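You operate a simulated robot arm through the tools that you are given. There is no shell and no other tool. Be economical: measure what you need, move in short steps, check, and stop when the job is done.

You run a simulated two-armed robot. Do the job below in one go: nothing can be reset, and whatever is moved stays where it is left.

TASK
Load the sealed carton on the trolley, raise the rail and draw it to the yellow floor mark.
Fine: brake on while loading, and on again at the mark. Set down upright: sealed carton.

It is judged by the outcome, as a careful person would: the job done as asked, and still so three seconds after it is handed in. It fails if anything else is knocked over, pushed out of place, dropped, spilled or broken.

THE ROBOT
Two 7-joint arms with two-finger parallel grippers on one trunk, on a base that drives. Base frame: it is fixed to the floor where the robot stands at the start and does not move with it; the origin is under the middle of the robot, x ahead of it, y to its left, z up; the surface under the hand at the start is at about z = 620. Units: mm, rad, N and s.
The left shoulder is at the start at [20, 170, 1072], the right one opposite. With the tool pointing down near the work surface each hand reaches from about 100 to 640 mm from the robot's upright axis, wherever it stands, measured 20 degrees to its own side. Places, roughly: deck of the trolley [500, -500, 600]; load rail [200, -400, 600]; trolley [600, -500, 200]; trolley brake lever [400, -200, 900]. Payload 3.8 kg a hand.
The tool frame of a hand sits at the grasp point between the pads (the TCP): z along the fingers, y along the line on which they close. The tips reach 30 mm beyond it. The gripper opens to 110 mm. The fingers are 20 mm wide and 10 mm thick; the gripper's body (48 by 112 mm) begins 55 mm behind the TCP.
Orientation is that of the tool frame in the base frame, as a unit quaternion [x, y, z, w]. With the fingers straight down and closing along the base's y, the tool's x points along the base's -x, its y along +y and its z along -z.

THE INTERFACE
- The arms move only by the tool send_rows. It takes "left_rows", "right_rows" or both (then of equal length, played together; a hand with none holds still); each is a list of rows, each a list of 7 numbers: the turn, a rotation vector about the tool's x, y, z in units of 6 degrees (1.0 is 6 degrees), then the shift along the tool's x, y, z in units of 40 mm (1.0 is 40 mm), then the closure, from 0 (fully open) to 1 (shut). In form: [[wx, wy, wz, x, y, z, claw], ...]. A call has 1 to 8 rows; each row shifts and turns the commanded pose from where the row before left it, along the tool's axes as they then stand. A call with a number of a shift or a turn outside -1 to 1 is refused whole. Rows are played at 5 a second. More than 50 mm and 0.15 rad between two rows, or a gripper value outside its range, and nothing of the call is played. Where a pose cannot be reached the arm comes as near as it can. A force on the tool above 90 N (or 10 N above the force at the start of the call, whichever is more), or a blocked arm, ends the call early, and 0.2 s more pass. The fingers move at their own pace (about 72 mm/s each) and stop on an object; they squeeze with about 30 N. The grip force told is the motor's: it shows also when the fingers shut on nothing. Time passes only in rows, and 0.2 s behind the last, so rows that do not move let the fingers close. It gives the time, the measured TCP pose, the force on the tool (base axes), the opening and the grip force at its end, in the units of the frame above (readings bear some noise), with the torque about the TCP (base axes, N m) and any sound that the robot's microphone picked up, and new pictures: "show" is both (left out), scene, wrist or none (wrist: the cameras of the hands that moved).
- Cameras (640 x 400 px; columns grow to the right, rows downward): "scene" is now at [82.9, -66, 1230.7]; the picture's right is [-0.74, -0.67, 0.00], its down [-0.34, 0.37, -0.86] and it looks along [0.58, -0.64, -0.50] (base axes); focal length 214 px, centre (320, 200). "left" rides on the left gripper at [72, -17, -103] in its tool frame; the picture's right is [0.23, 0.97, 0.00], its down [-0.76, 0.18, -0.62] and it looks along [-0.61, 0.14, 0.78] (tool axes); focal length 222 px, centre (320, 200). "right" rides on the right gripper at [72, 17, -103] in its tool frame; the picture's right is [-0.23, 0.97, 0.00], its down [-0.76, -0.18, -0.62] and it looks along [-0.61, -0.14, 0.78] (tool axes); focal length 222 px, centre (320, 200). There is no depth. A picture from a camera that has moved, and an enlarged one, comes with that camera's place and axes in the base frame and with its lens.
- move_column(by): slides the trunk up (or, below 0, down) by that many mm; the arms and the scene camera ride with it, the base frame stays. It gives what a move gives, with no picture.
- base_move(legs): drives the robot by 1 to 6 legs, each [ahead, turn to the left] in mm and rad, along the robot's own axes; the way and the turn of a leg run together, so that a leg with both is an arc; at most 1500 mm and 3.142 rad a leg. The arms and the cameras ride along, it lands a little off, and it stops where it bumps. It gives what a move gives, and a new picture of the scene camera.
- pan_tilt(pan, tilt): turns the head with the scene camera to pan (to the left, within 1.396 rad either way) and tilt (down, from -0.506 to 1.204), counted from straight ahead of the robot. It gives what a move gives, and a new picture of the scene camera.
- enlarge(camera, box): a new picture of the part [left, top, right, bottom] of that camera's present view, enlarged. The clock stands still meanwhile.
- sign_off(): hands the job in; it is judged then, once.

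Go step by step. Nothing tells you exact positions but the pictures and the camera data: compare them with the known pose of the tool, close in by small moves and look again before you grip or let go. The budget is 120 turns and 260 pictures, counting those below and the enlarged ones. Unless the task says otherwise, let go and move clear before handing in, and close with one line.

The tools are called after "Request:" by a JSON object that holds its "method" and its "body". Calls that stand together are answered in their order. send_rows: Moves the arms, as the interface text tells. Its arguments: {"type":"object","properties":{"left_rows":{"type":"array","items":{"type":"array","items":{"type":"number"}}},"right_rows":{"type":"array","items":{"type":"array","items":{"type":"number"}}},"show":{"type":"string","enum":["both","scene","wrist","none"]}},"required":[]} The other tools are called the same way: move_column (by) slides the trunk up or down; base_move (legs) drives the base; pan_tilt (pan, tilt) turns the head that bears the scene camera; enlarge (camera, box) takes an enlarged picture of a part of a camera's view; sign_off () hands the job in.

At the start:

```text
clock: 0.0
left_position: [420.9, -14.9, 1215.9]
left_orientation: [0.0, 1.0, 0.0, 0.0]
left_ft_force: [-1.0, -0.1, 0.4]
left_torque: [0.02, 0.01, -0.01]
left_opening: 110.1
left_grasp_force: 0.0
right_position: [317.8, -367.2, 1229.9]
right_orientation: [0.0, 1.0, 0.0, 0.0]
right_ft_force: [0.2, -0.6, 0.7]
right_torque: [-0.02, -0.01, -0.01]
right_opening: 110.1
right_grasp_force: 0.1
trunk travel left (down, up): [-169.0, 401.0]
robot x, y, heading: [-1.8, -2.3, -0.004]
head pan, tilt: [-0.84, 0.527]
```

scene: 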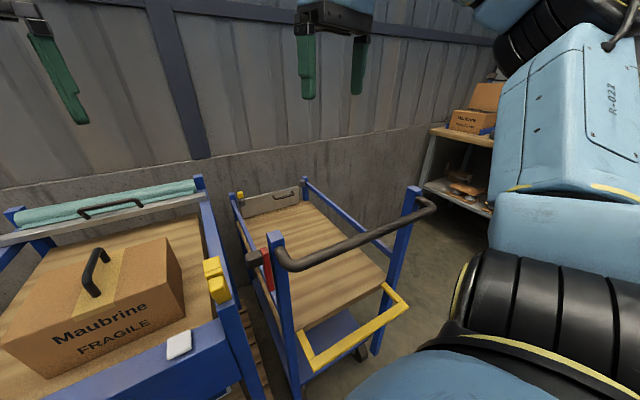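
right: 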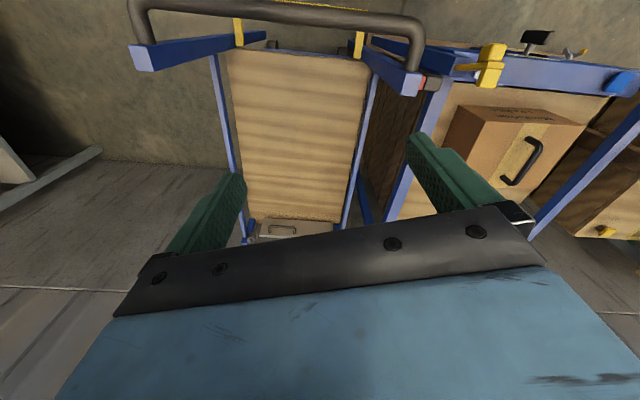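
left: 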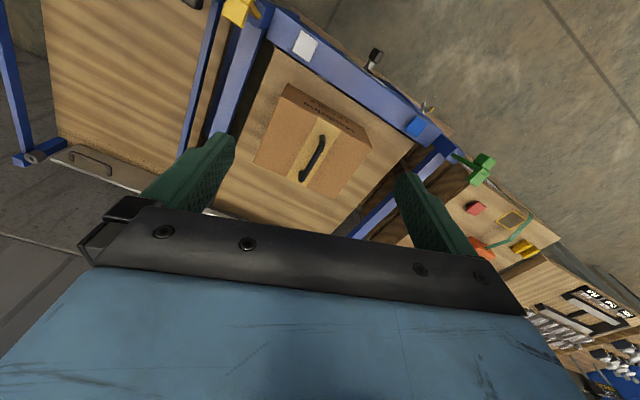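

I see the trolley ahead-right with a handle, a red brake lever, and a carton with a strap handle on a table to the left. I'll look round first for the yellow floor mark and details.

Request:
{"method": "pan_tilt", "body": {"pan": -0.2, "tilt": 0.6}}

Request:
{"method": "pan_tilt", "body": {"pan": -1.39, "tilt": 0.7}}

Request:
{"method": "pan_tilt", "body": {"pan": 1.2, "tilt": 0.6}}

Request:
{"method": "pan_tilt", "body": {"pan": -0.84, "tilt": 0.8}}

```text
clock: 1.0
left_position: [421.4, -14.2, 1216.0]
left_orientation: [0.0, 1.0, -0.001, 0.0]
left_ft_force: [-0.6, -0.4, -0.7]
left_torque: [0.02, -0.01, 0.02]
left_opening: 110.1
left_grasp_force: 0.0
right_position: [318.3, -366.8, 1229.9]
right_orientation: [0.001, 1.0, 0.0, 0.0]
right_ft_force: [0.3, -0.6, -0.2]
right_torque: [-0.02, -0.03, 0.01]
right_opening: 109.6
right_grasp_force: 0.0
trunk travel left (down, up): [-169.0, 401.0]
robot x, y, heading: [5.6, 1.6, 0.0]
head pan, tilt: [-0.201, 0.6]
camera scene: at [109.1, -16.5, 1224.2], right [-0.2, -0.98, 0.0], down [-0.55, 0.11, -0.83], along [0.81, -0.17, -0.56], focal length 214 px, centre (320, 200)
```

scene: 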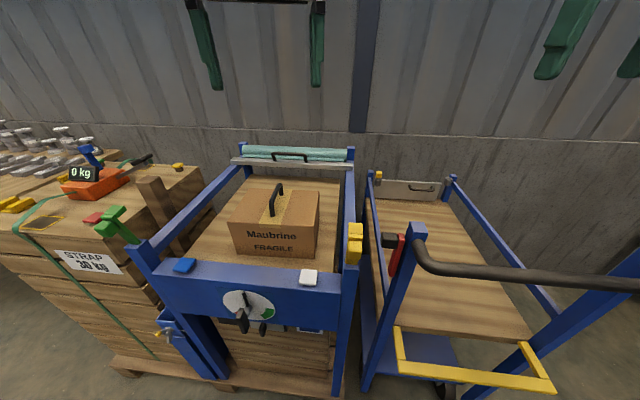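

```text
clock: 2.4
left_position: [422.5, -14.7, 1216.1]
left_orientation: [-0.001, 1.0, 0.0, 0.0]
left_ft_force: [-0.2, 0.3, -0.5]
left_torque: [-0.01, -0.01, -0.02]
left_opening: 109.9
left_grasp_force: 0.1
right_position: [317.2, -367.9, 1229.8]
right_orientation: [0.0, 1.0, 0.0, 0.0]
right_ft_force: [0.4, 0.6, -0.6]
right_torque: [0.0, -0.03, 0.05]
right_opening: 109.9
right_grasp_force: 0.0
trunk travel left (down, up): [-169.0, 401.0]
robot x, y, heading: [1.3, 1.8, 0.0]
head pan, tilt: [-1.389, 0.7]
camera scene: at [37.9, -82.3, 1215.6], right [-0.98, -0.18, 0.0], down [-0.12, 0.63, -0.77], along [0.14, -0.75, -0.64], focal length 214 px, centre (320, 200)
```

scene: 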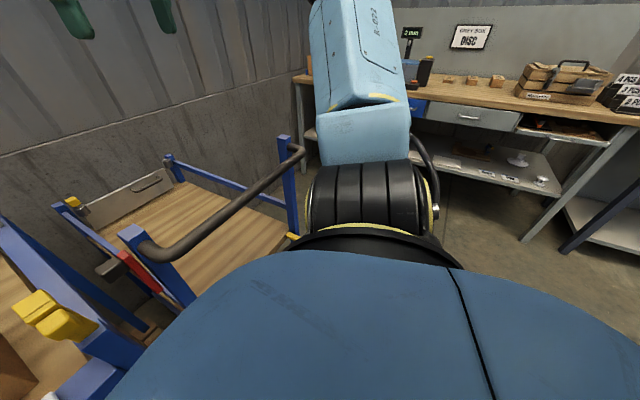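

```text
clock: 4.8
left_position: [422.5, -15.8, 1216.1]
left_orientation: [0.0, 1.0, 0.0, 0.0]
left_ft_force: [-0.1, 0.2, -0.8]
left_torque: [0.0, -0.02, 0.03]
left_opening: 109.9
left_grasp_force: 0.0
right_position: [319.5, -366.9, 1229.5]
right_orientation: [0.0, 1.0, 0.0, 0.0]
right_ft_force: [0.2, 0.4, 0.0]
right_torque: [0.03, -0.01, -0.03]
right_opening: 110.4
right_grasp_force: 0.0
trunk travel left (down, up): [-169.0, 401.0]
robot x, y, heading: [0.7, -0.8, 0.002]
head pan, tilt: [1.201, 0.6]
camera scene: at [54.5, 83.6, 1224.2], right [0.93, -0.36, 0.0], down [-0.2, -0.53, -0.83], along [0.3, 0.77, -0.56], focal length 214 px, centre (320, 200)
```

scene: 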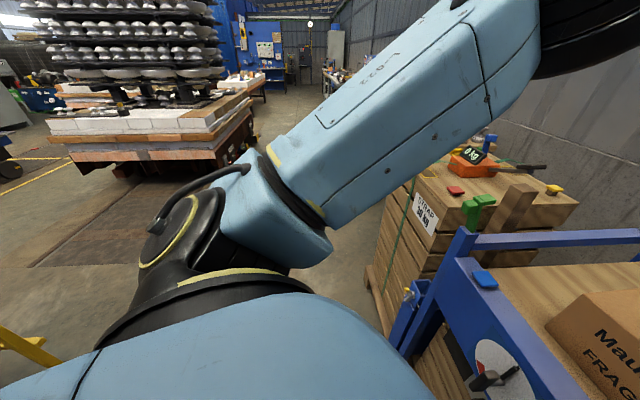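

```text
clock: 6.7
left_position: [421.1, -15.4, 1216.3]
left_orientation: [0.0, 1.0, 0.0, 0.001]
left_ft_force: [0.0, -0.8, 0.2]
left_torque: [0.0, -0.01, 0.0]
left_opening: 109.6
left_grasp_force: 0.1
right_position: [318.2, -367.2, 1230.1]
right_orientation: [0.001, 1.0, 0.0, 0.0]
right_ft_force: [-0.1, 0.1, -0.2]
right_torque: [-0.04, 0.02, -0.01]
right_opening: 109.9
right_grasp_force: 0.0
trunk travel left (down, up): [-169.0, 401.0]
robot x, y, heading: [-3.8, -2.2, 0.001]
head pan, tilt: [-0.84, 0.799]
camera scene: at [76.4, -58.8, 1207.3], right [-0.74, -0.67, 0.0], down [-0.48, 0.53, -0.7], along [0.47, -0.52, -0.72], focal length 214 px, centre (320, 200)
```

scene: 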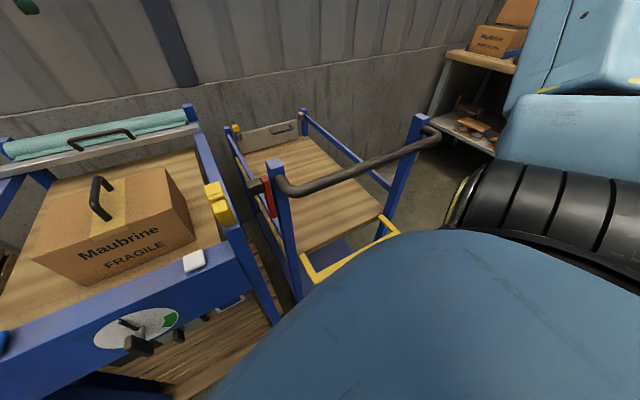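

The trolley's handle end faces me; I need details of the latch/brake/rail and the floor mark. Looking around more closely.

Request:
{"method": "enlarge", "body": {"camera": "scene", "box": [200, 80, 460, 300]}}

Request:
{"method": "pan_tilt", "body": {"pan": -1.39, "tilt": 0.3}}

Request:
{"method": "enlarge", "body": {"camera": "scene", "box": [400, 100, 640, 300]}}

Request:
{"method": "pan_tilt", "body": {"pan": -0.5, "tilt": 1.1}}

Request:
{"method": "pan_tilt", "body": {"pan": 1.39, "tilt": 0.9}}

```text
1.82 times, centred on (330, 190) of scene
camera zoom: at [76.4, -58.8, 1207.3], right [-0.74, -0.67, 0.0], down [-0.48, 0.53, -0.7], along [0.47, -0.52, -0.72], focal length 390 px, centre (302, 218)
```

zoom: 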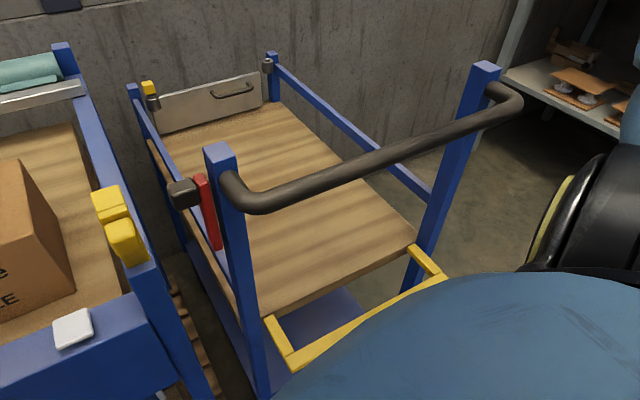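

```text
clock: 7.7
left_position: [421.6, -14.8, 1217.0]
left_orientation: [0.001, 1.0, 0.0, 0.0]
left_ft_force: [0.0, -0.8, 1.5]
left_torque: [0.0, -0.02, 0.03]
left_opening: 109.9
left_grasp_force: 0.0
right_position: [318.0, -367.0, 1229.3]
right_orientation: [0.0, 1.0, 0.0, 0.0]
right_ft_force: [0.0, -0.1, -0.1]
right_torque: [-0.03, -0.01, 0.0]
right_opening: 109.8
right_grasp_force: 0.1
trunk travel left (down, up): [-169.0, 401.0]
robot x, y, heading: [-1.1, -2.0, -0.002]
head pan, tilt: [-1.389, 0.3]
camera scene: at [39.4, -90.6, 1251.6], right [-0.98, -0.18, 0.0], down [-0.05, 0.29, -0.96], along [0.17, -0.94, -0.3], focal length 214 px, centre (320, 200)
```

scene: 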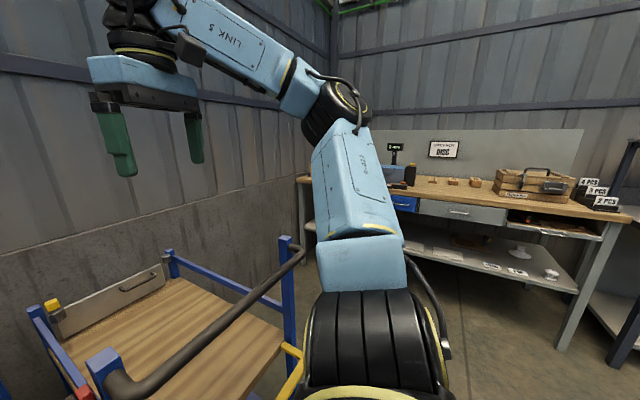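

```text
2.00 times, centred on (520, 200) of scene
camera zoom: at [39.4, -90.6, 1251.6], right [-0.98, -0.18, 0.0], down [-0.05, 0.29, -0.96], along [0.17, -0.94, -0.3], focal length 429 px, centre (-80, 200)
```

zoom: 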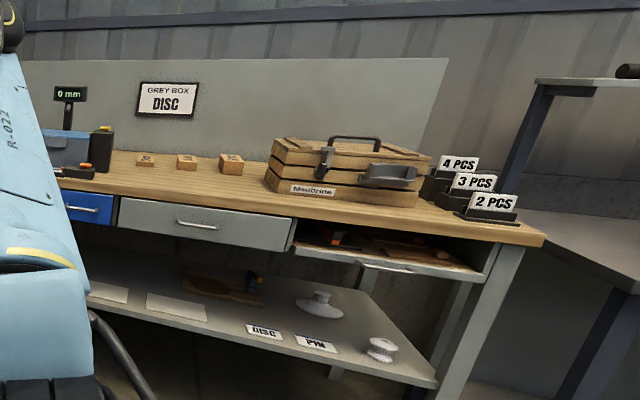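

```text
clock: 8.9
left_position: [421.7, -14.6, 1215.4]
left_orientation: [0.001, 1.0, 0.0, 0.0]
left_ft_force: [0.2, 0.8, 0.0]
left_torque: [0.03, 0.02, -0.01]
left_opening: 110.2
left_grasp_force: 0.1
right_position: [320.2, -367.8, 1229.9]
right_orientation: [0.001, 1.0, 0.0, 0.0]
right_ft_force: [-0.4, 0.2, -0.1]
right_torque: [-0.01, -0.02, -0.04]
right_opening: 110.2
right_grasp_force: 0.0
trunk travel left (down, up): [-169.0, 401.0]
robot x, y, heading: [-0.5, 0.2, 0.002]
head pan, tilt: [-0.499, 1.1]
camera scene: at [77.9, -29.1, 1185.6], right [-0.48, -0.88, 0.0], down [-0.78, 0.43, -0.45], along [0.4, -0.22, -0.89], focal length 214 px, centre (320, 200)
```

scene: 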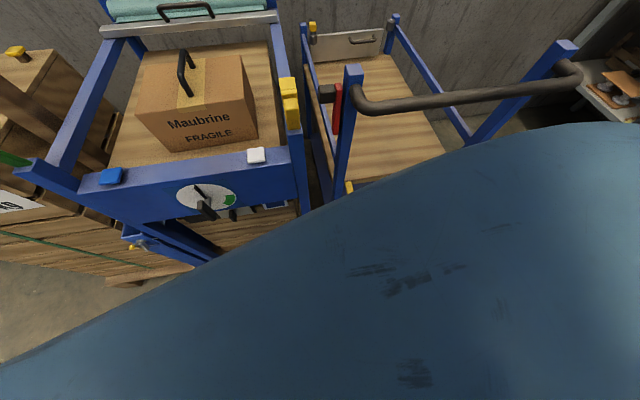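

```text
clock: 10.7
left_position: [422.3, -14.6, 1215.5]
left_orientation: [0.0, 1.0, 0.0, 0.0]
left_ft_force: [1.2, -0.5, -1.0]
left_torque: [0.0, -0.03, -0.01]
left_opening: 110.0
left_grasp_force: 0.0
right_position: [320.2, -368.2, 1229.7]
right_orientation: [0.0, 1.0, 0.0, 0.0]
right_ft_force: [0.2, 0.3, -0.3]
right_torque: [-0.01, 0.03, -0.04]
right_opening: 109.9
right_grasp_force: 0.1
trunk travel left (down, up): [-169.0, 401.0]
robot x, y, heading: [2.8, 1.4, 0.002]
head pan, tilt: [1.389, 0.901]
camera scene: at [36.2, 75.4, 1199.4], right [0.98, -0.18, 0.0], down [-0.14, -0.77, -0.62], along [0.11, 0.61, -0.78], focal length 214 px, centre (320, 200)
```

scene: 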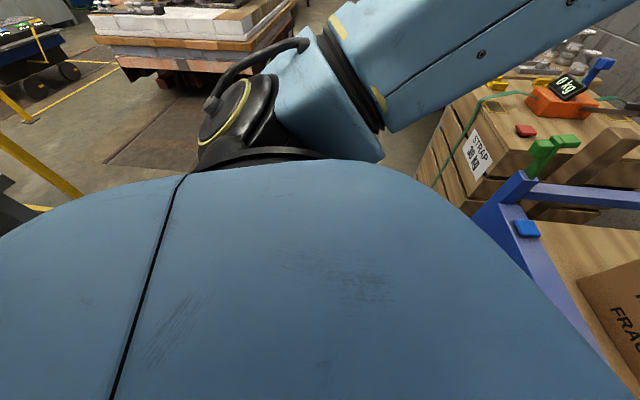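

The rail is the yellow U lying flat at the trolley's near end, and the brake is the red lever on its near-left post. The floor mark is not visible from here, so it is probably behind me or on my right. I'll turn left in place and look.

Request:
{"method": "base_move", "body": {"legs": [[0, 1.2]]}}

Request:
{"method": "pan_tilt", "body": {"pan": 1.39, "tilt": 0.5}}

Request:
{"method": "pan_tilt", "body": {"pan": -1.39, "tilt": 0.6}}

```text
clock: 14.1
left_position: [175.2, 384.0, 1216.1]
left_orientation: [-0.555, 0.832, 0.0, 0.001]
left_ft_force: [0.6, -0.2, 0.1]
left_torque: [-0.01, 0.02, 0.01]
left_opening: 110.2
left_grasp_force: 0.2
right_position: [462.3, 153.8, 1228.9]
right_orientation: [-0.556, 0.831, -0.001, 0.0]
right_ft_force: [0.4, -0.1, 0.4]
right_torque: [-0.01, -0.01, 0.04]
right_opening: 109.9
right_grasp_force: 0.1
trunk travel left (down, up): [-169.0, 401.0]
robot x, y, heading: [-0.2, -2.4, 1.176]
head pan, tilt: [1.389, 0.901]
camera scene: at [-54.0, 61.8, 1199.4], right [0.54, 0.84, 0.0], down [0.66, -0.43, -0.62], along [-0.52, 0.34, -0.78], focal length 214 px, centre (320, 200)
```

scene: 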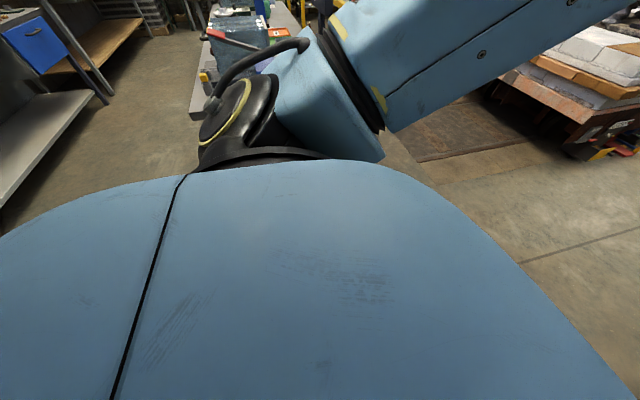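

```text
clock: 14.9
left_position: [175.8, 383.2, 1216.1]
left_orientation: [-0.555, 0.832, 0.0, 0.0]
left_ft_force: [-0.2, 0.1, -0.1]
left_torque: [-0.01, -0.07, 0.01]
left_opening: 110.0
left_grasp_force: 0.1
right_position: [461.6, 153.7, 1229.3]
right_orientation: [-0.556, 0.831, 0.0, -0.001]
right_ft_force: [0.0, -0.1, 0.4]
right_torque: [0.02, 0.01, 0.0]
right_opening: 109.7
right_grasp_force: 0.1
trunk travel left (down, up): [-169.0, 401.0]
robot x, y, heading: [-3.4, 0.5, 1.179]
head pan, tilt: [1.389, 0.499]
camera scene: at [-66.9, 70.0, 1233.2], right [0.54, 0.84, 0.0], down [0.4, -0.26, -0.88], along [-0.74, 0.48, -0.48], focal length 214 px, centre (320, 200)
```

scene: 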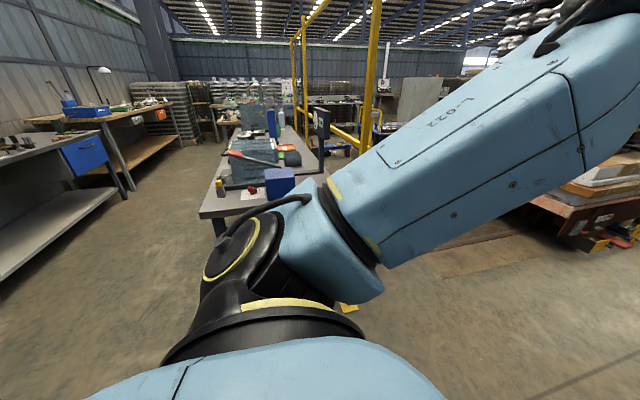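

```text
clock: 17.4
left_position: [174.9, 383.2, 1216.1]
left_orientation: [-0.556, 0.831, 0.0, 0.0]
left_ft_force: [-0.1, -0.2, -0.5]
left_torque: [-0.04, -0.01, 0.01]
left_opening: 109.9
left_grasp_force: 0.0
right_position: [461.4, 153.2, 1230.6]
right_orientation: [-0.556, 0.831, 0.001, 0.0]
right_ft_force: [0.3, -0.1, 0.7]
right_torque: [0.02, 0.01, 0.02]
right_opening: 110.0
right_grasp_force: 0.1
trunk travel left (down, up): [-169.0, 401.0]
robot x, y, heading: [1.4, 1.0, 1.181]
head pan, tilt: [-1.389, 0.6]
camera scene: at [96.0, 2.2, 1224.2], right [-0.21, -0.98, 0.0], down [-0.55, 0.12, -0.83], along [0.81, -0.17, -0.56], focal length 214 px, centre (320, 200)
```

scene: 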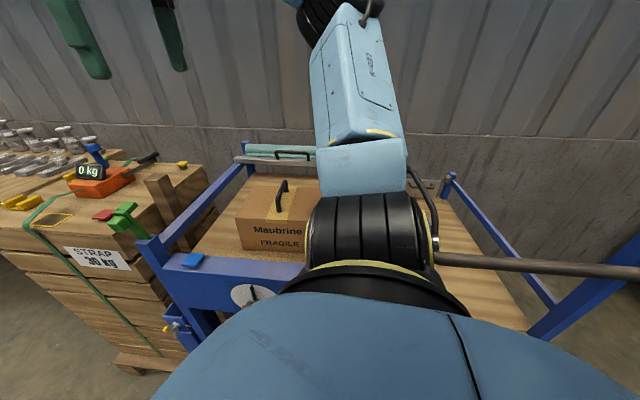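

A bit of yellow peeks out behind the arm at roughly (-700, 670) on the floor. I'll turn further to see it clearly.

Request:
{"method": "base_move", "body": {"legs": [[0, 1.3]]}}

Request:
{"method": "pan_tilt", "body": {"pan": 0.3, "tilt": 0.8}}

```text
clock: 20.9
left_position: [-315.3, 280.2, 1216.0]
left_orientation: [0.941, -0.338, 0.0, 0.0]
left_ft_force: [0.4, 0.8, 0.4]
left_torque: [0.0, 0.02, 0.02]
left_opening: 109.9
left_grasp_force: 0.0
right_position: [-12.0, 487.3, 1230.8]
right_orientation: [0.941, -0.338, 0.0, 0.0]
right_ft_force: [-0.6, -0.8, -1.1]
right_torque: [0.02, 0.01, -0.01]
right_opening: 110.2
right_grasp_force: 0.0
trunk travel left (down, up): [-169.0, 401.0]
robot x, y, heading: [-0.2, -1.1, 2.45]
head pan, tilt: [-1.389, 0.6]
camera scene: at [28.2, 91.7, 1224.2], right [0.87, -0.49, 0.0], down [-0.28, -0.49, -0.83], along [0.4, 0.72, -0.56], focal length 214 px, centre (320, 200)
```

scene: 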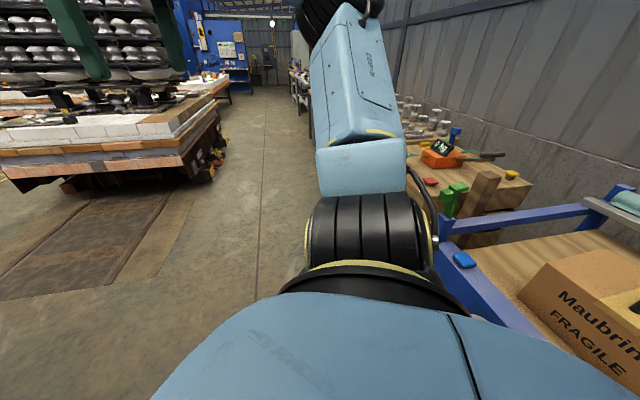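

```text
clock: 22.7
left_position: [-315.3, 279.8, 1215.5]
left_orientation: [0.941, -0.338, 0.0, 0.0]
left_ft_force: [-0.9, 0.6, -0.9]
left_torque: [-0.01, 0.0, -0.01]
left_opening: 110.1
left_grasp_force: 0.1
right_position: [-11.8, 486.0, 1230.5]
right_orientation: [0.941, -0.338, 0.0, 0.0]
right_ft_force: [0.6, -0.4, -0.7]
right_torque: [0.01, 0.0, 0.01]
right_opening: 110.1
right_grasp_force: 0.0
trunk travel left (down, up): [-169.0, 401.0]
robot x, y, heading: [-3.2, 0.6, 2.454]
head pan, tilt: [0.3, 0.799]
camera scene: at [-89.3, 45.3, 1207.3], right [0.38, 0.92, 0.0], down [0.66, -0.27, -0.7], along [-0.64, 0.27, -0.72], focal length 214 px, centre (320, 200)
```

scene: 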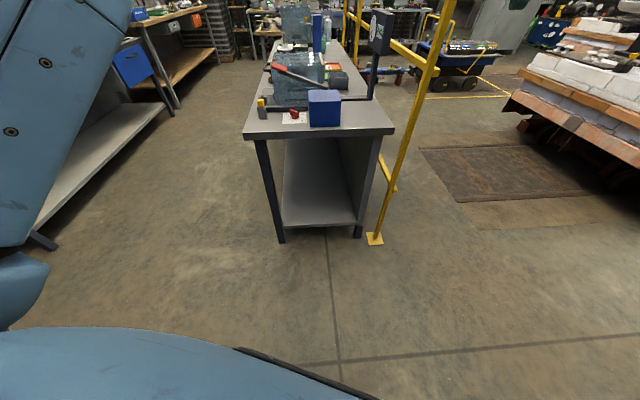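

That was only the rack's foot. I'll check the remaining side (behind-right in the original frame).

Request:
{"method": "pan_tilt", "body": {"pan": 1.39, "tilt": 0.7}}

Request:
{"method": "base_move", "body": {"legs": [[0, 1.3]]}}

Request:
{"method": "pan_tilt", "body": {"pan": 0.6, "tilt": 0.8}}

```text
clock: 24.0
left_position: [-315.7, 279.5, 1215.2]
left_orientation: [0.941, -0.338, 0.0, -0.001]
left_ft_force: [-0.8, -0.2, -0.3]
left_torque: [0.03, 0.01, 0.0]
left_opening: 110.0
left_grasp_force: 0.1
right_position: [-11.5, 486.7, 1229.6]
right_orientation: [0.941, -0.337, 0.0, 0.001]
right_ft_force: [0.7, 0.2, -0.6]
right_torque: [0.01, -0.02, -0.01]
right_opening: 110.0
right_grasp_force: 0.0
trunk travel left (down, up): [-169.0, 401.0]
robot x, y, heading: [1.1, 0.2, 2.445]
head pan, tilt: [1.389, 0.7]
camera scene: at [-79.8, -40.0, 1215.6], right [-0.64, 0.77, 0.0], down [0.49, 0.41, -0.76], along [-0.59, -0.49, -0.64], focal length 214 px, centre (320, 200)
```

scene: 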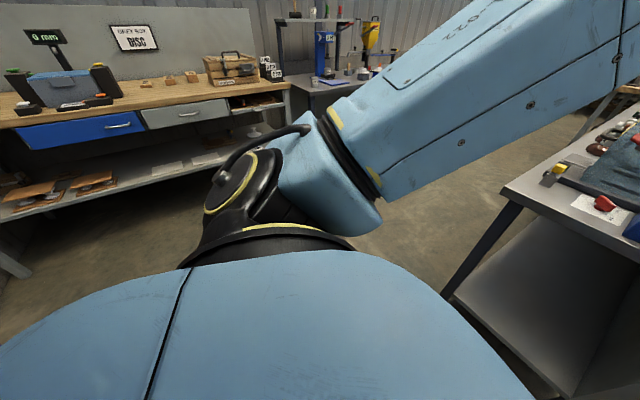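

```text
clock: 27.7
left_position: [-350.7, -234.9, 1216.8]
left_orientation: [0.952, 0.308, 0.0, 0.0]
left_ft_force: [-0.2, 0.3, -0.2]
left_torque: [0.0, -0.03, 0.0]
left_opening: 110.0
left_grasp_force: 0.1
right_position: [-473.1, 110.9, 1229.8]
right_orientation: [0.951, 0.308, -0.001, 0.0]
right_ft_force: [0.6, 0.8, 0.0]
right_torque: [-0.02, 0.0, 0.02]
right_opening: 110.0
right_grasp_force: 0.0
trunk travel left (down, up): [-169.0, 401.0]
robot x, y, heading: [-0.5, -1.8, -2.515]
head pan, tilt: [1.389, 0.7]
camera scene: at [21.0, -88.0, 1215.5], right [-0.9, -0.43, 0.0], down [-0.28, 0.58, -0.76], along [0.33, -0.69, -0.64], focal length 214 px, centre (320, 200)
```

scene: 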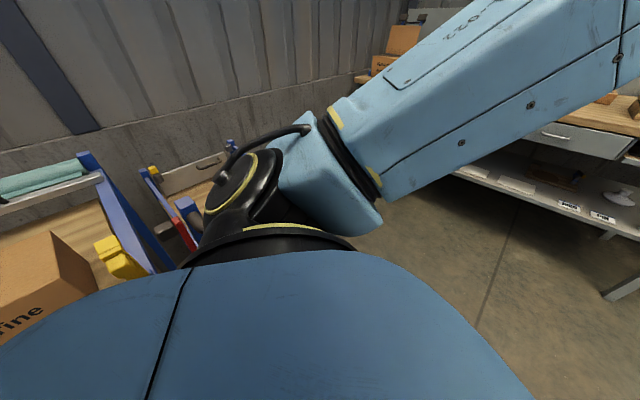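

```text
clock: 28.8
left_position: [-349.6, -234.2, 1215.5]
left_orientation: [0.951, 0.309, 0.0, 0.0]
left_ft_force: [-0.3, 0.2, -0.3]
left_torque: [0.0, -0.03, -0.02]
left_opening: 109.7
left_grasp_force: 0.0
right_position: [-473.2, 112.2, 1230.3]
right_orientation: [0.951, 0.308, 0.0, 0.001]
right_ft_force: [-0.3, 0.7, -0.9]
right_torque: [-0.02, -0.02, -0.02]
right_opening: 110.1
right_grasp_force: 0.0
trunk travel left (down, up): [-169.0, 401.0]
robot x, y, heading: [-1.9, -3.0, -2.515]
head pan, tilt: [0.6, 0.799]
camera scene: at [-42.7, -87.1, 1207.3], right [-0.94, 0.34, 0.0], down [0.24, 0.67, -0.7], along [-0.24, -0.66, -0.72], focal length 214 px, centre (320, 200)
```

scene: 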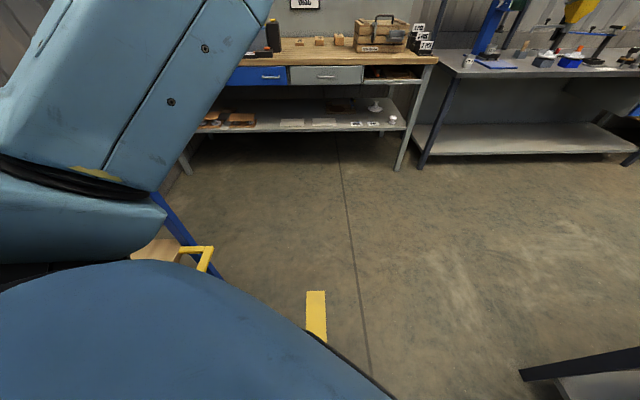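

The mark is a yellow strip on the floor to the right of my start pose, lying across the trolley's pull direction at about (-150, -400). I'll turn on round towards it for a full view.

Request:
{"method": "pan_tilt", "body": {"pan": 0.0, "tilt": 1.1}}

Request:
{"method": "base_move", "body": {"legs": [[0, 0.7]]}}

```text
clock: 29.8
left_position: [-350.5, -234.6, 1216.0]
left_orientation: [0.951, 0.309, 0.0, 0.0]
left_ft_force: [0.2, 0.1, 0.3]
left_torque: [-0.04, 0.02, -0.02]
left_opening: 110.0
left_grasp_force: 0.1
right_position: [-473.0, 110.3, 1230.4]
right_orientation: [0.952, 0.307, -0.002, 0.0]
right_ft_force: [-0.7, -1.0, 0.9]
right_torque: [0.04, 0.0, 0.0]
right_opening: 110.1
right_grasp_force: 0.1
trunk travel left (down, up): [-169.0, 401.0]
robot x, y, heading: [0.8, 1.5, -2.519]
head pan, tilt: [0.0, 1.1]
camera scene: at [-66.7, -48.2, 1185.6], right [-0.59, 0.81, 0.0], down [0.72, 0.52, -0.45], along [-0.37, -0.27, -0.89], focal length 214 px, centre (320, 200)
```

scene: 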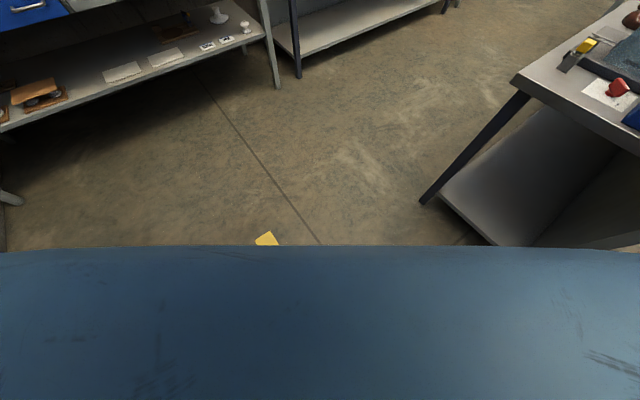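

```text
clock: 32.1
left_position: [-113.7, -405.4, 1216.7]
left_orientation: [0.787, 0.618, 0.0, 0.0]
left_ft_force: [0.3, -0.7, 0.1]
left_torque: [-0.01, 0.0, -0.01]
left_opening: 110.1
left_grasp_force: 0.2
right_position: [-431.2, -221.9, 1231.2]
right_orientation: [0.785, 0.619, 0.0, 0.0]
right_ft_force: [0.4, -0.6, 0.7]
right_torque: [0.05, -0.01, 0.0]
right_opening: 110.2
right_grasp_force: 0.2
trunk travel left (down, up): [-169.0, 401.0]
robot x, y, heading: [-1.1, 0.4, -1.805]
head pan, tilt: [0.0, 1.1]
camera scene: at [-18.0, -80.8, 1185.6], right [-0.97, 0.23, 0.0], down [0.21, 0.87, -0.45], along [-0.11, -0.44, -0.89], focal length 214 px, centre (320, 200)
```

scene: 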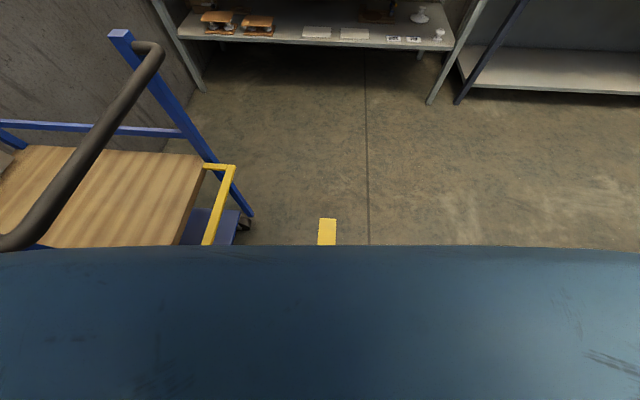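

The mark's near-right end is at about (-185, -536), so the strip lies across the trolley's axis. Bringing the trolley's leading end onto it takes about 440 mm of pull. I'll turn to square up with the trolley and table at a heading of about -0.31.

Request:
{"method": "pan_tilt", "body": {"pan": -0.6, "tilt": 0.6}}

Request:
{"method": "base_move", "body": {"legs": [[0, 1.495]]}}

Request:
{"method": "enlarge", "body": {"camera": "scene", "box": [160, 120, 400, 300]}}

```text
clock: 33.1
left_position: [-113.0, -405.2, 1216.1]
left_orientation: [0.786, 0.618, -0.001, 0.0]
left_ft_force: [0.5, -0.7, 0.1]
left_torque: [0.0, 0.0, -0.01]
left_opening: 110.0
left_grasp_force: 0.0
right_position: [-431.0, -223.2, 1230.8]
right_orientation: [0.785, 0.619, -0.001, 0.0]
right_ft_force: [0.5, 0.7, -0.7]
right_torque: [0.02, -0.01, 0.01]
right_opening: 110.1
right_grasp_force: 0.0
trunk travel left (down, up): [-169.0, 401.0]
robot x, y, heading: [-1.2, 0.0, -1.81]
head pan, tilt: [-0.6, 0.6]
camera scene: at [-69.1, -78.4, 1224.1], right [-0.67, 0.74, 0.0], down [0.42, 0.38, -0.82], along [-0.61, -0.55, -0.57], focal length 214 px, centre (320, 200)
```

scene: 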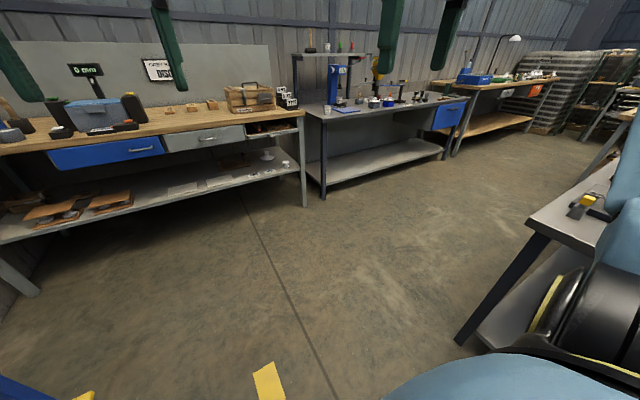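

```text
clock: 37.1
left_position: [392.1, -156.2, 1215.6]
left_orientation: [0.172, 0.985, 0.0, 0.0]
left_ft_force: [0.4, 0.1, -0.2]
left_torque: [-0.03, 0.01, 0.0]
left_opening: 110.1
left_grasp_force: 0.0
right_position: [176.7, -454.2, 1230.9]
right_orientation: [0.172, 0.985, 0.0, 0.001]
right_ft_force: [-0.1, 0.3, 0.1]
right_torque: [0.04, -0.03, 0.02]
right_opening: 109.8
right_grasp_force: 0.1
trunk travel left (down, up): [-169.0, 401.0]
robot x, y, heading: [-2.7, -1.5, -0.345]
head pan, tilt: [-0.6, 0.6]
camera scene: at [73.0, -77.6, 1224.2], right [-0.81, -0.58, 0.0], down [-0.33, 0.46, -0.83], along [0.48, -0.67, -0.56], focal length 214 px, centre (320, 200)
```

scene: 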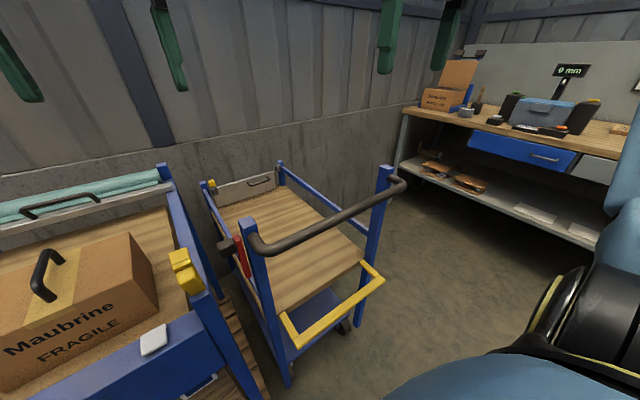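

```text
2.22 times, centred on (280, 210) of scene
camera zoom: at [73.0, -77.6, 1224.2], right [-0.81, -0.58, 0.0], down [-0.33, 0.46, -0.83], along [0.48, -0.67, -0.56], focal length 477 px, centre (409, 178)
```

zoom: 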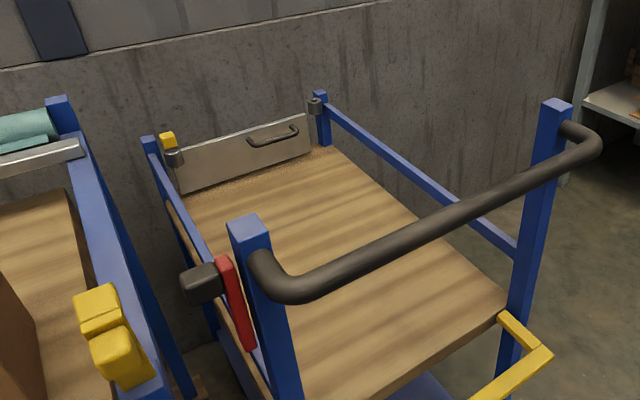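

The brake's red lever is at the near-left post. I'll look at it through the left wrist camera, which is right above it.

Request:
{"method": "enlarge", "body": {"camera": "left", "box": [0, 0, 640, 400]}}

Request:
{"method": "enlarge", "body": {"camera": "right", "box": [0, 0, 640, 400]}}

Request:
{"method": "enlarge", "body": {"camera": "scene", "box": [190, 200, 310, 290]}}

```text
1.00 times, centred on (320, 200) of left (not enlarged: the box is as wide or as high as the picture)
camera zoom: at [316.6, -148.0, 1319.5], right [0.12, 0.99, 0.0], down [0.78, -0.09, 0.62], along [0.62, -0.07, -0.78], focal length 222 px, centre (320, 200)
```

zoom: 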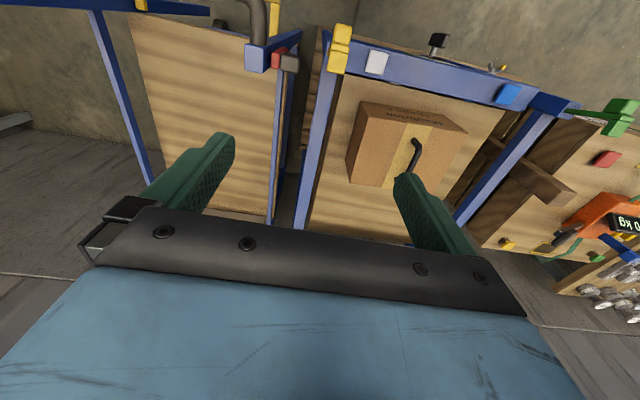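

```text
1.00 times, centred on (320, 200) of right (not enlarged: the box is as wide or as high as the picture)
camera zoom: at [114.3, -414.0, 1333.5], right [0.54, 0.84, 0.0], down [0.66, -0.42, 0.62], along [0.52, -0.34, -0.78], focal length 222 px, centre (320, 200)
```

zoom: 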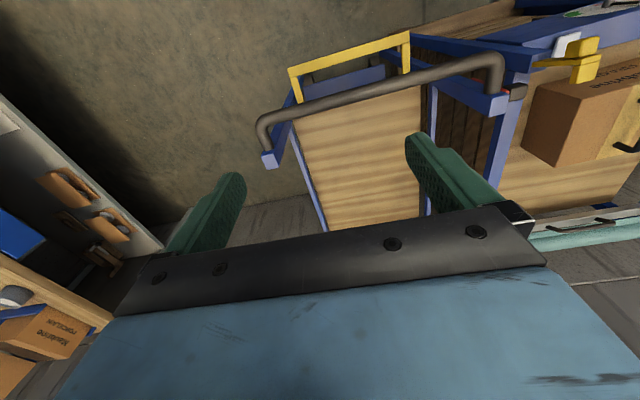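

```text
4.44 times, centred on (250, 245) of scene
camera zoom: at [73.0, -77.6, 1224.2], right [-0.81, -0.58, 0.0], down [-0.33, 0.46, -0.83], along [0.48, -0.67, -0.56], focal length 953 px, centre (631, 0)
```

zoom: 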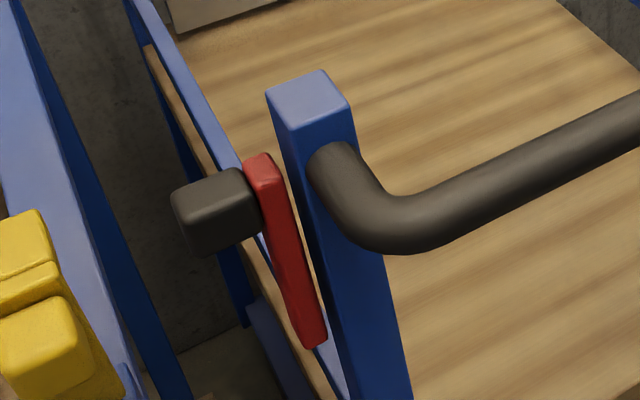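

Handle bar triangulated: from (178,-576) to (292,-222) at z≈957. The brake lever stands upright and its state is unknown, so I'll test it by hooking closed right fingers behind the bar and pulling lightly.

Request:
{"method": "send_rows", "body": {"right_rows": [[0, 0, 0, -1, 0, 0, 1], [0, 0, 0, -0.95, 0, 0, 1], [0, 0, 0, 0, 0, 1, 1], [0, 0, 0, 0, 0, 1, 1], [0, 0, 0, 0, 0, 1, 1], [0, 0, 0, 0, 0, 1, 1], [0, 0, 0, 0, 0, 0.5, 1]]}}

```text
clock: 38.7
left_position: [390.8, -156.8, 1216.2]
left_orientation: [0.173, 0.985, 0.0, 0.0]
left_ft_force: [-0.4, 1.0, 0.6]
left_torque: [0.01, 0.01, -0.02]
left_opening: 109.9
left_grasp_force: 0.1
right_position: [249.3, -480.5, 1050.7]
right_orientation: [0.172, 0.985, 0.0, 0.002]
right_ft_force: [0.6, -0.6, 0.1]
right_torque: [-0.01, -0.01, -0.03]
right_opening: 0.0
right_grasp_force: 30.1
trunk travel left (down, up): [-169.0, 401.0]
robot x, y, heading: [0.8, -0.8, -0.35]
head pan, tilt: [-0.6, 0.6]
camera scene: at [72.9, -77.8, 1224.2], right [-0.81, -0.58, 0.0], down [-0.33, 0.46, -0.83], along [0.48, -0.67, -0.56], focal length 214 px, centre (320, 200)
camera right: at [188.7, -441.4, 1154.8], right [0.54, 0.84, 0.0], down [0.65, -0.43, 0.63], along [0.53, -0.34, -0.78], focal length 222 px, centre (320, 200)
```

scene: 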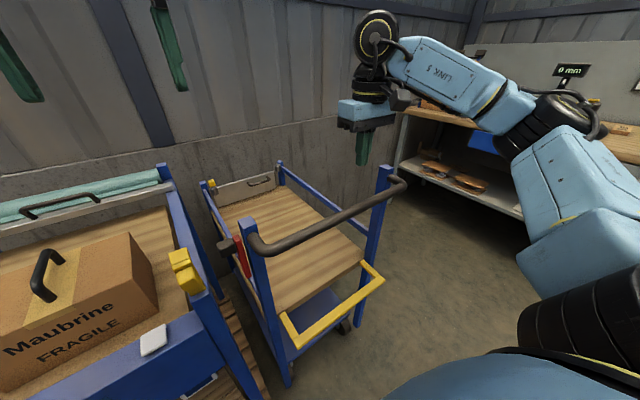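
right: 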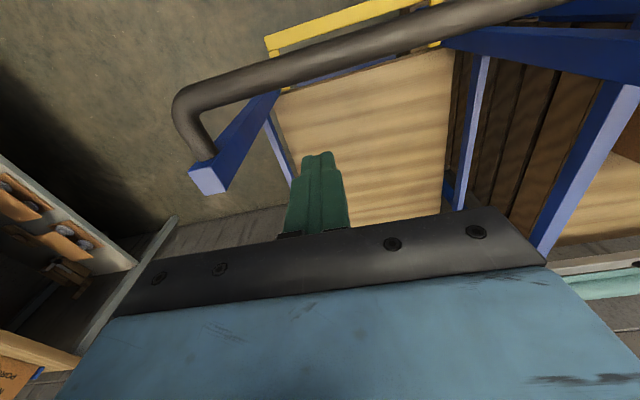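

Fingers are beyond the bar. I'll descend and pull back gently in small steps.

Request:
{"method": "send_rows", "body": {"right_rows": [[0, 0, 0, 0, 0, 1, 1], [0, 0, 0, 0, 0, 1, 1], [0, 0, 0, 0, 0, 0.5, 1], [0, 0, 0, 0, 0, 0, 1]], "show": "wrist"}}

Request:
{"method": "send_rows", "body": {"right_rows": [[0, 0, 0, 0.2, 0, 0, 1], [0, 0, 0, 0.1, 0, 0, 1], [0, 0, 0, 0.1, 0, 0, 1], [0, 0, 0, 0.1, 0, 0, 1], [0, 0, 0, 0, 0, 0, 1]], "show": "wrist"}}

```text
clock: 39.7
left_position: [390.7, -156.3, 1216.3]
left_orientation: [0.173, 0.985, 0.0, 0.0]
left_ft_force: [0.5, 0.1, -0.2]
left_torque: [0.0, -0.03, -0.02]
left_opening: 109.8
left_grasp_force: 0.0
right_position: [246.8, -480.8, 949.6]
right_orientation: [0.171, 0.985, -0.001, 0.002]
right_ft_force: [0.4, -0.7, -0.4]
right_torque: [-0.03, 0.0, -0.01]
right_opening: 0.0
right_grasp_force: 30.7
trunk travel left (down, up): [-169.0, 401.0]
robot x, y, heading: [-0.1, 1.0, -0.35]
head pan, tilt: [-0.6, 0.6]
camera right: at [186.7, -441.1, 1053.5], right [0.54, 0.84, 0.0], down [0.65, -0.42, 0.63], along [0.53, -0.34, -0.78], focal length 222 px, centre (320, 200)
```

right: 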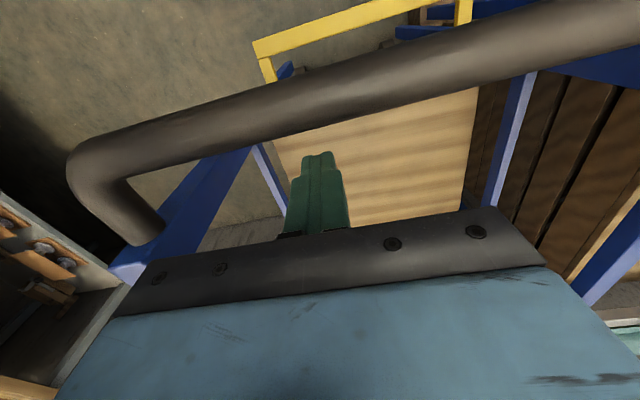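

```text
clock: 40.9
left_position: [390.4, -157.1, 1217.0]
left_orientation: [0.172, 0.985, 0.0, 0.0]
left_ft_force: [-0.7, 0.4, 0.4]
left_torque: [0.0, 0.02, -0.01]
left_opening: 109.9
left_grasp_force: 0.0
right_position: [230.3, -474.1, 949.7]
right_orientation: [0.172, 0.985, 0.0, 0.001]
right_ft_force: [-0.3, 0.2, 0.3]
right_torque: [-0.01, -0.03, 0.02]
right_opening: 0.1
right_grasp_force: 29.6
trunk travel left (down, up): [-169.0, 401.0]
robot x, y, heading: [-0.3, 2.6, -0.351]
head pan, tilt: [-0.6, 0.6]
camera right: at [169.6, -434.3, 1052.9], right [0.54, 0.84, 0.0], down [0.66, -0.42, 0.62], along [0.52, -0.34, -0.78], focal length 222 px, centre (320, 200)
```

right: 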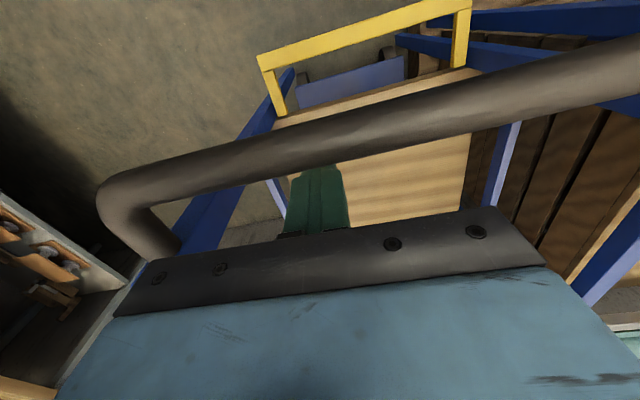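

No contact yet; a little more pull.

Request:
{"method": "send_rows", "body": {"right_rows": [[0, 0, 0, 0.1, 0, 0, 1], [0, 0, 0, 0.1, 0, 0, 1], [0, 0, 0, 0.1, 0, 0, 1], [0, 0, 0, 0.1, 0, 0, 1], [0, 0, 0, 0.1, 0, 0, 1], [0, 0, 0, 0, 0, 0, 1]], "show": "wrist"}}

```text
clock: 42.3
left_position: [399.3, -159.9, 1211.4]
left_orientation: [0.174, 0.985, 0.001, -0.003]
left_ft_force: [0.2, 0.0, 0.1]
left_torque: [0.01, -0.01, -0.02]
left_opening: 110.0
left_grasp_force: 0.0
right_position: [223.8, -472.2, 950.3]
right_orientation: [0.177, 0.984, 0.0, 0.012]
right_ft_force: [77.1, -31.2, 13.7]
right_torque: [0.09, 0.6, 1.04]
right_opening: 0.0
right_grasp_force: 29.9
trunk travel left (down, up): [-169.0, 401.0]
robot x, y, heading: [1.7, -0.4, -0.347]
head pan, tilt: [-0.6, 0.6]
camera right: at [161.0, -430.5, 1051.9], right [0.55, 0.83, 0.01], down [0.64, -0.43, 0.64], along [0.54, -0.35, -0.77], focal length 222 px, centre (320, 200)
```

right: 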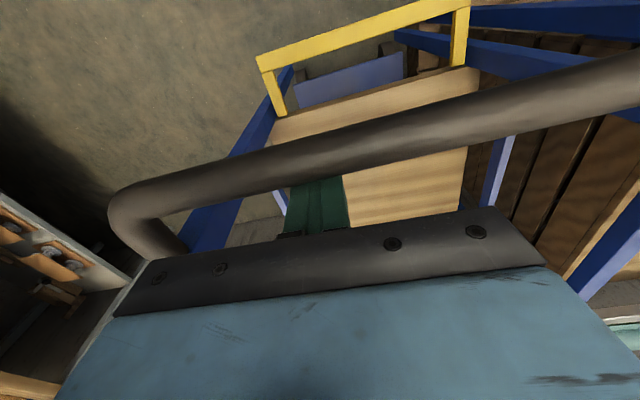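

The trolley resists 83 N without moving, so the brake is already on with the lever upright. I'll withdraw the right hand and go for the carton.

Request:
{"method": "send_rows", "body": {"right_rows": [[0, 0, 0, -0.7, 0, 0, 1], [0, 0, 0, 0, 0, -1, 1], [0, 0, 0, 0, 0, -1, 1], [0, 0, 0, 0, 0, -1, 1], [0, 0, 0, 0, 0, -1, 1], [0, 0, 0, 0, 0, -1, 1], [0, 0, 0, 1, 0, -1, 1], [0, 0, 0, 1, 0, -1, 1]], "show": "none"}}

Request:
{"method": "pan_tilt", "body": {"pan": 0.4, "tilt": 0.8}}

```text
refused: row 7 steps farther than a row can; nothing moved
```

```text
clock: 43.5
left_position: [399.4, -159.8, 1211.5]
left_orientation: [0.172, 0.985, 0.0, -0.004]
left_ft_force: [-0.1, 0.7, -0.4]
left_torque: [-0.01, -0.04, -0.03]
left_opening: 109.6
left_grasp_force: 0.0
right_position: [222.3, -471.1, 949.5]
right_orientation: [0.176, 0.984, 0.0, 0.012]
right_ft_force: [74.9, -30.5, 12.9]
right_torque: [0.07, 0.61, 0.98]
right_opening: 0.0
right_grasp_force: 30.0
trunk travel left (down, up): [-169.0, 401.0]
robot x, y, heading: [1.3, -2.8, -0.349]
head pan, tilt: [0.4, 0.799]
camera scene: at [109.9, -4.2, 1206.6], right [0.05, -1.0, 0.0], down [-0.72, -0.04, -0.69], along [0.69, 0.04, -0.72], focal length 214 px, centre (320, 200)
```

scene: 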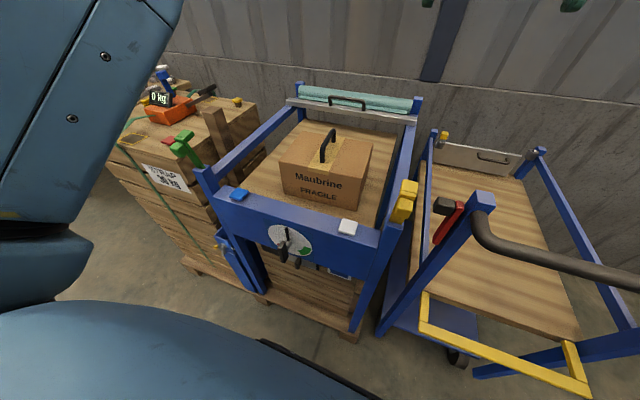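

I need accurate carton geometry, so I'll take enlarged views from two cameras.

Request:
{"method": "enlarge", "body": {"camera": "scene", "box": [180, 80, 460, 270]}}

Request:
{"method": "enlarge", "body": {"camera": "left", "box": [280, 0, 560, 260]}}

Request:
{"method": "send_rows", "body": {"right_rows": [[0, 0, 0, -0.7, 0, 0, 1], [0, 0, 0, 0, 0, -1, 1], [0, 0, 0, 0, 0, -1, 1], [0, 0, 0, 0, 0, -1, 1], [0, 0, 0, 0, 0, -1, 1], [0, 0, 0, 0, 0, -1, 1], [0, 0, 0, 0, 0, -1, 1], [0, 0, 0, 0, 0, -1, 1]], "show": "none"}}

```text
2.11 times, centred on (320, 175) of scene
camera zoom: at [109.9, -4.2, 1206.6], right [0.05, -1.0, 0.0], down [-0.72, -0.04, -0.69], along [0.69, 0.04, -0.72], focal length 452 px, centre (320, 253)
```

zoom: 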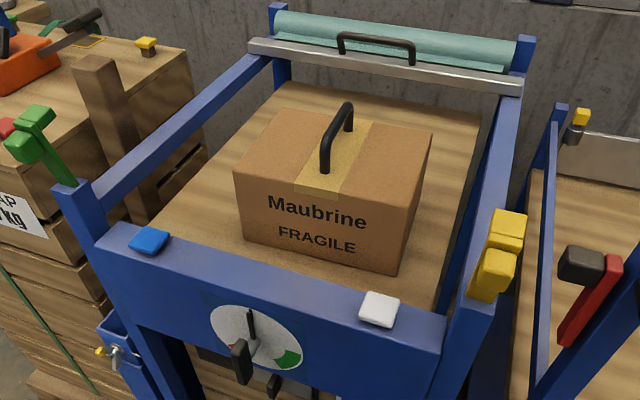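

```text
1.54 times, centred on (420, 130) of left
camera zoom: at [325.5, -150.8, 1316.8], right [0.12, 0.99, 0.0], down [0.78, -0.09, 0.62], along [0.61, -0.07, -0.79], focal length 342 px, centre (166, 308)
```

zoom: 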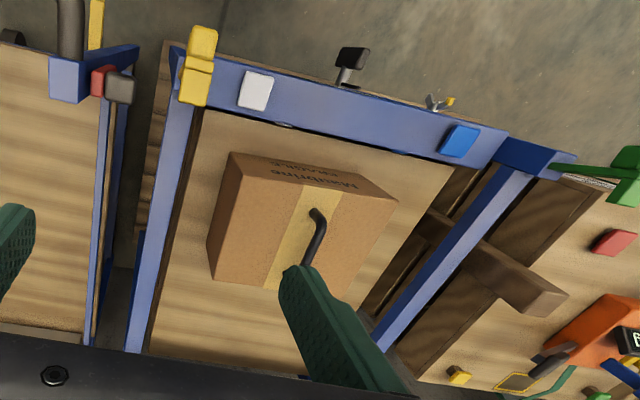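

```text
clock: 45.3
left_position: [390.8, -155.7, 1216.3]
left_orientation: [0.172, 0.985, 0.0, 0.001]
left_ft_force: [0.6, -0.3, -0.3]
left_torque: [-0.03, -0.02, -0.01]
left_opening: 110.0
left_grasp_force: 0.0
right_position: [238.2, -478.5, 1231.4]
right_orientation: [0.172, 0.985, 0.0, 0.001]
right_ft_force: [-0.5, 0.5, 0.5]
right_torque: [-0.03, -0.01, 0.01]
right_opening: 0.0
right_grasp_force: 30.0
trunk travel left (down, up): [-169.0, 401.0]
robot x, y, heading: [-0.9, 2.4, -0.349]
head pan, tilt: [0.4, 0.799]
```

The carton sits higher than I first took it: base at z≈790, about 200×155×110 mm, with its handle top at about (576, 2, 950). I'll bring the left hand above it.

Request:
{"method": "send_rows", "body": {"left_rows": [[0, 0, 0, -0.5, 0.88, 0, 0.0], [0, 0, 0, -0.5, 0.88, 0, 0.0], [0, 0, 0, -0.5, 0.88, 0, 0.0], [0, 0, 0, -0.5, 0.88, 0, 0.0], [0, 0, 0, -0.5, 0.88, 0, 0.0], [0, 0, 0, -0.5, 0.88, 0, 0.0], [0, 0, 0, 0, 0, 1, 0.0], [0, 0, 0, 0, 0, 1, 0.0]]}}

```text
clock: 47.1
left_position: [571.7, 1.2, 1137.3]
left_orientation: [0.173, 0.985, 0.0, 0.001]
left_ft_force: [0.2, -1.0, 0.0]
left_torque: [-0.02, -0.03, 0.01]
left_opening: 109.9
left_grasp_force: 0.1
right_position: [239.5, -478.2, 1229.7]
right_orientation: [0.172, 0.985, 0.0, 0.001]
right_ft_force: [0.7, 0.8, -0.3]
right_torque: [0.01, 0.01, 0.03]
right_opening: 0.0
right_grasp_force: 30.1
trunk travel left (down, up): [-169.0, 401.0]
robot x, y, heading: [-0.8, -1.2, -0.345]
head pan, tilt: [0.4, 0.799]
camera scene: at [102.3, -1.7, 1207.2], right [0.05, -1.0, 0.0], down [-0.72, -0.04, -0.7], along [0.7, 0.04, -0.72], focal length 214 px, centre (320, 200)
camera left: at [497.0, 10.4, 1241.0], right [0.12, 0.99, 0.0], down [0.78, -0.09, 0.62], along [0.62, -0.07, -0.78], focal length 222 px, centre (320, 200)
```

scene: 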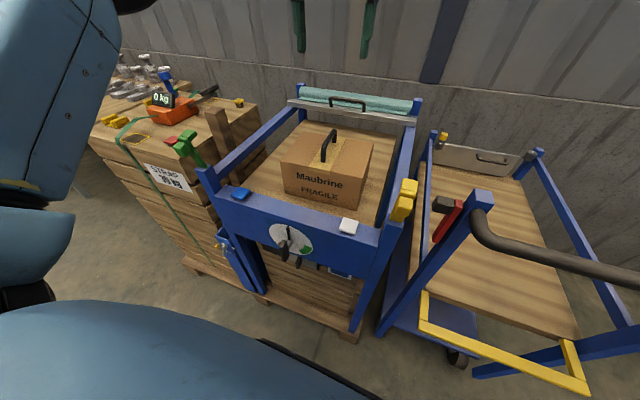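
left: 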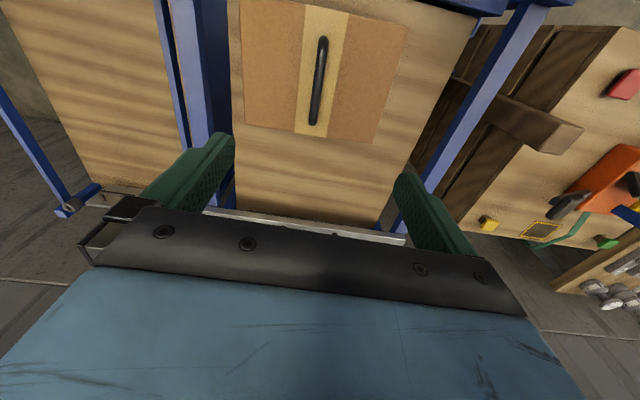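

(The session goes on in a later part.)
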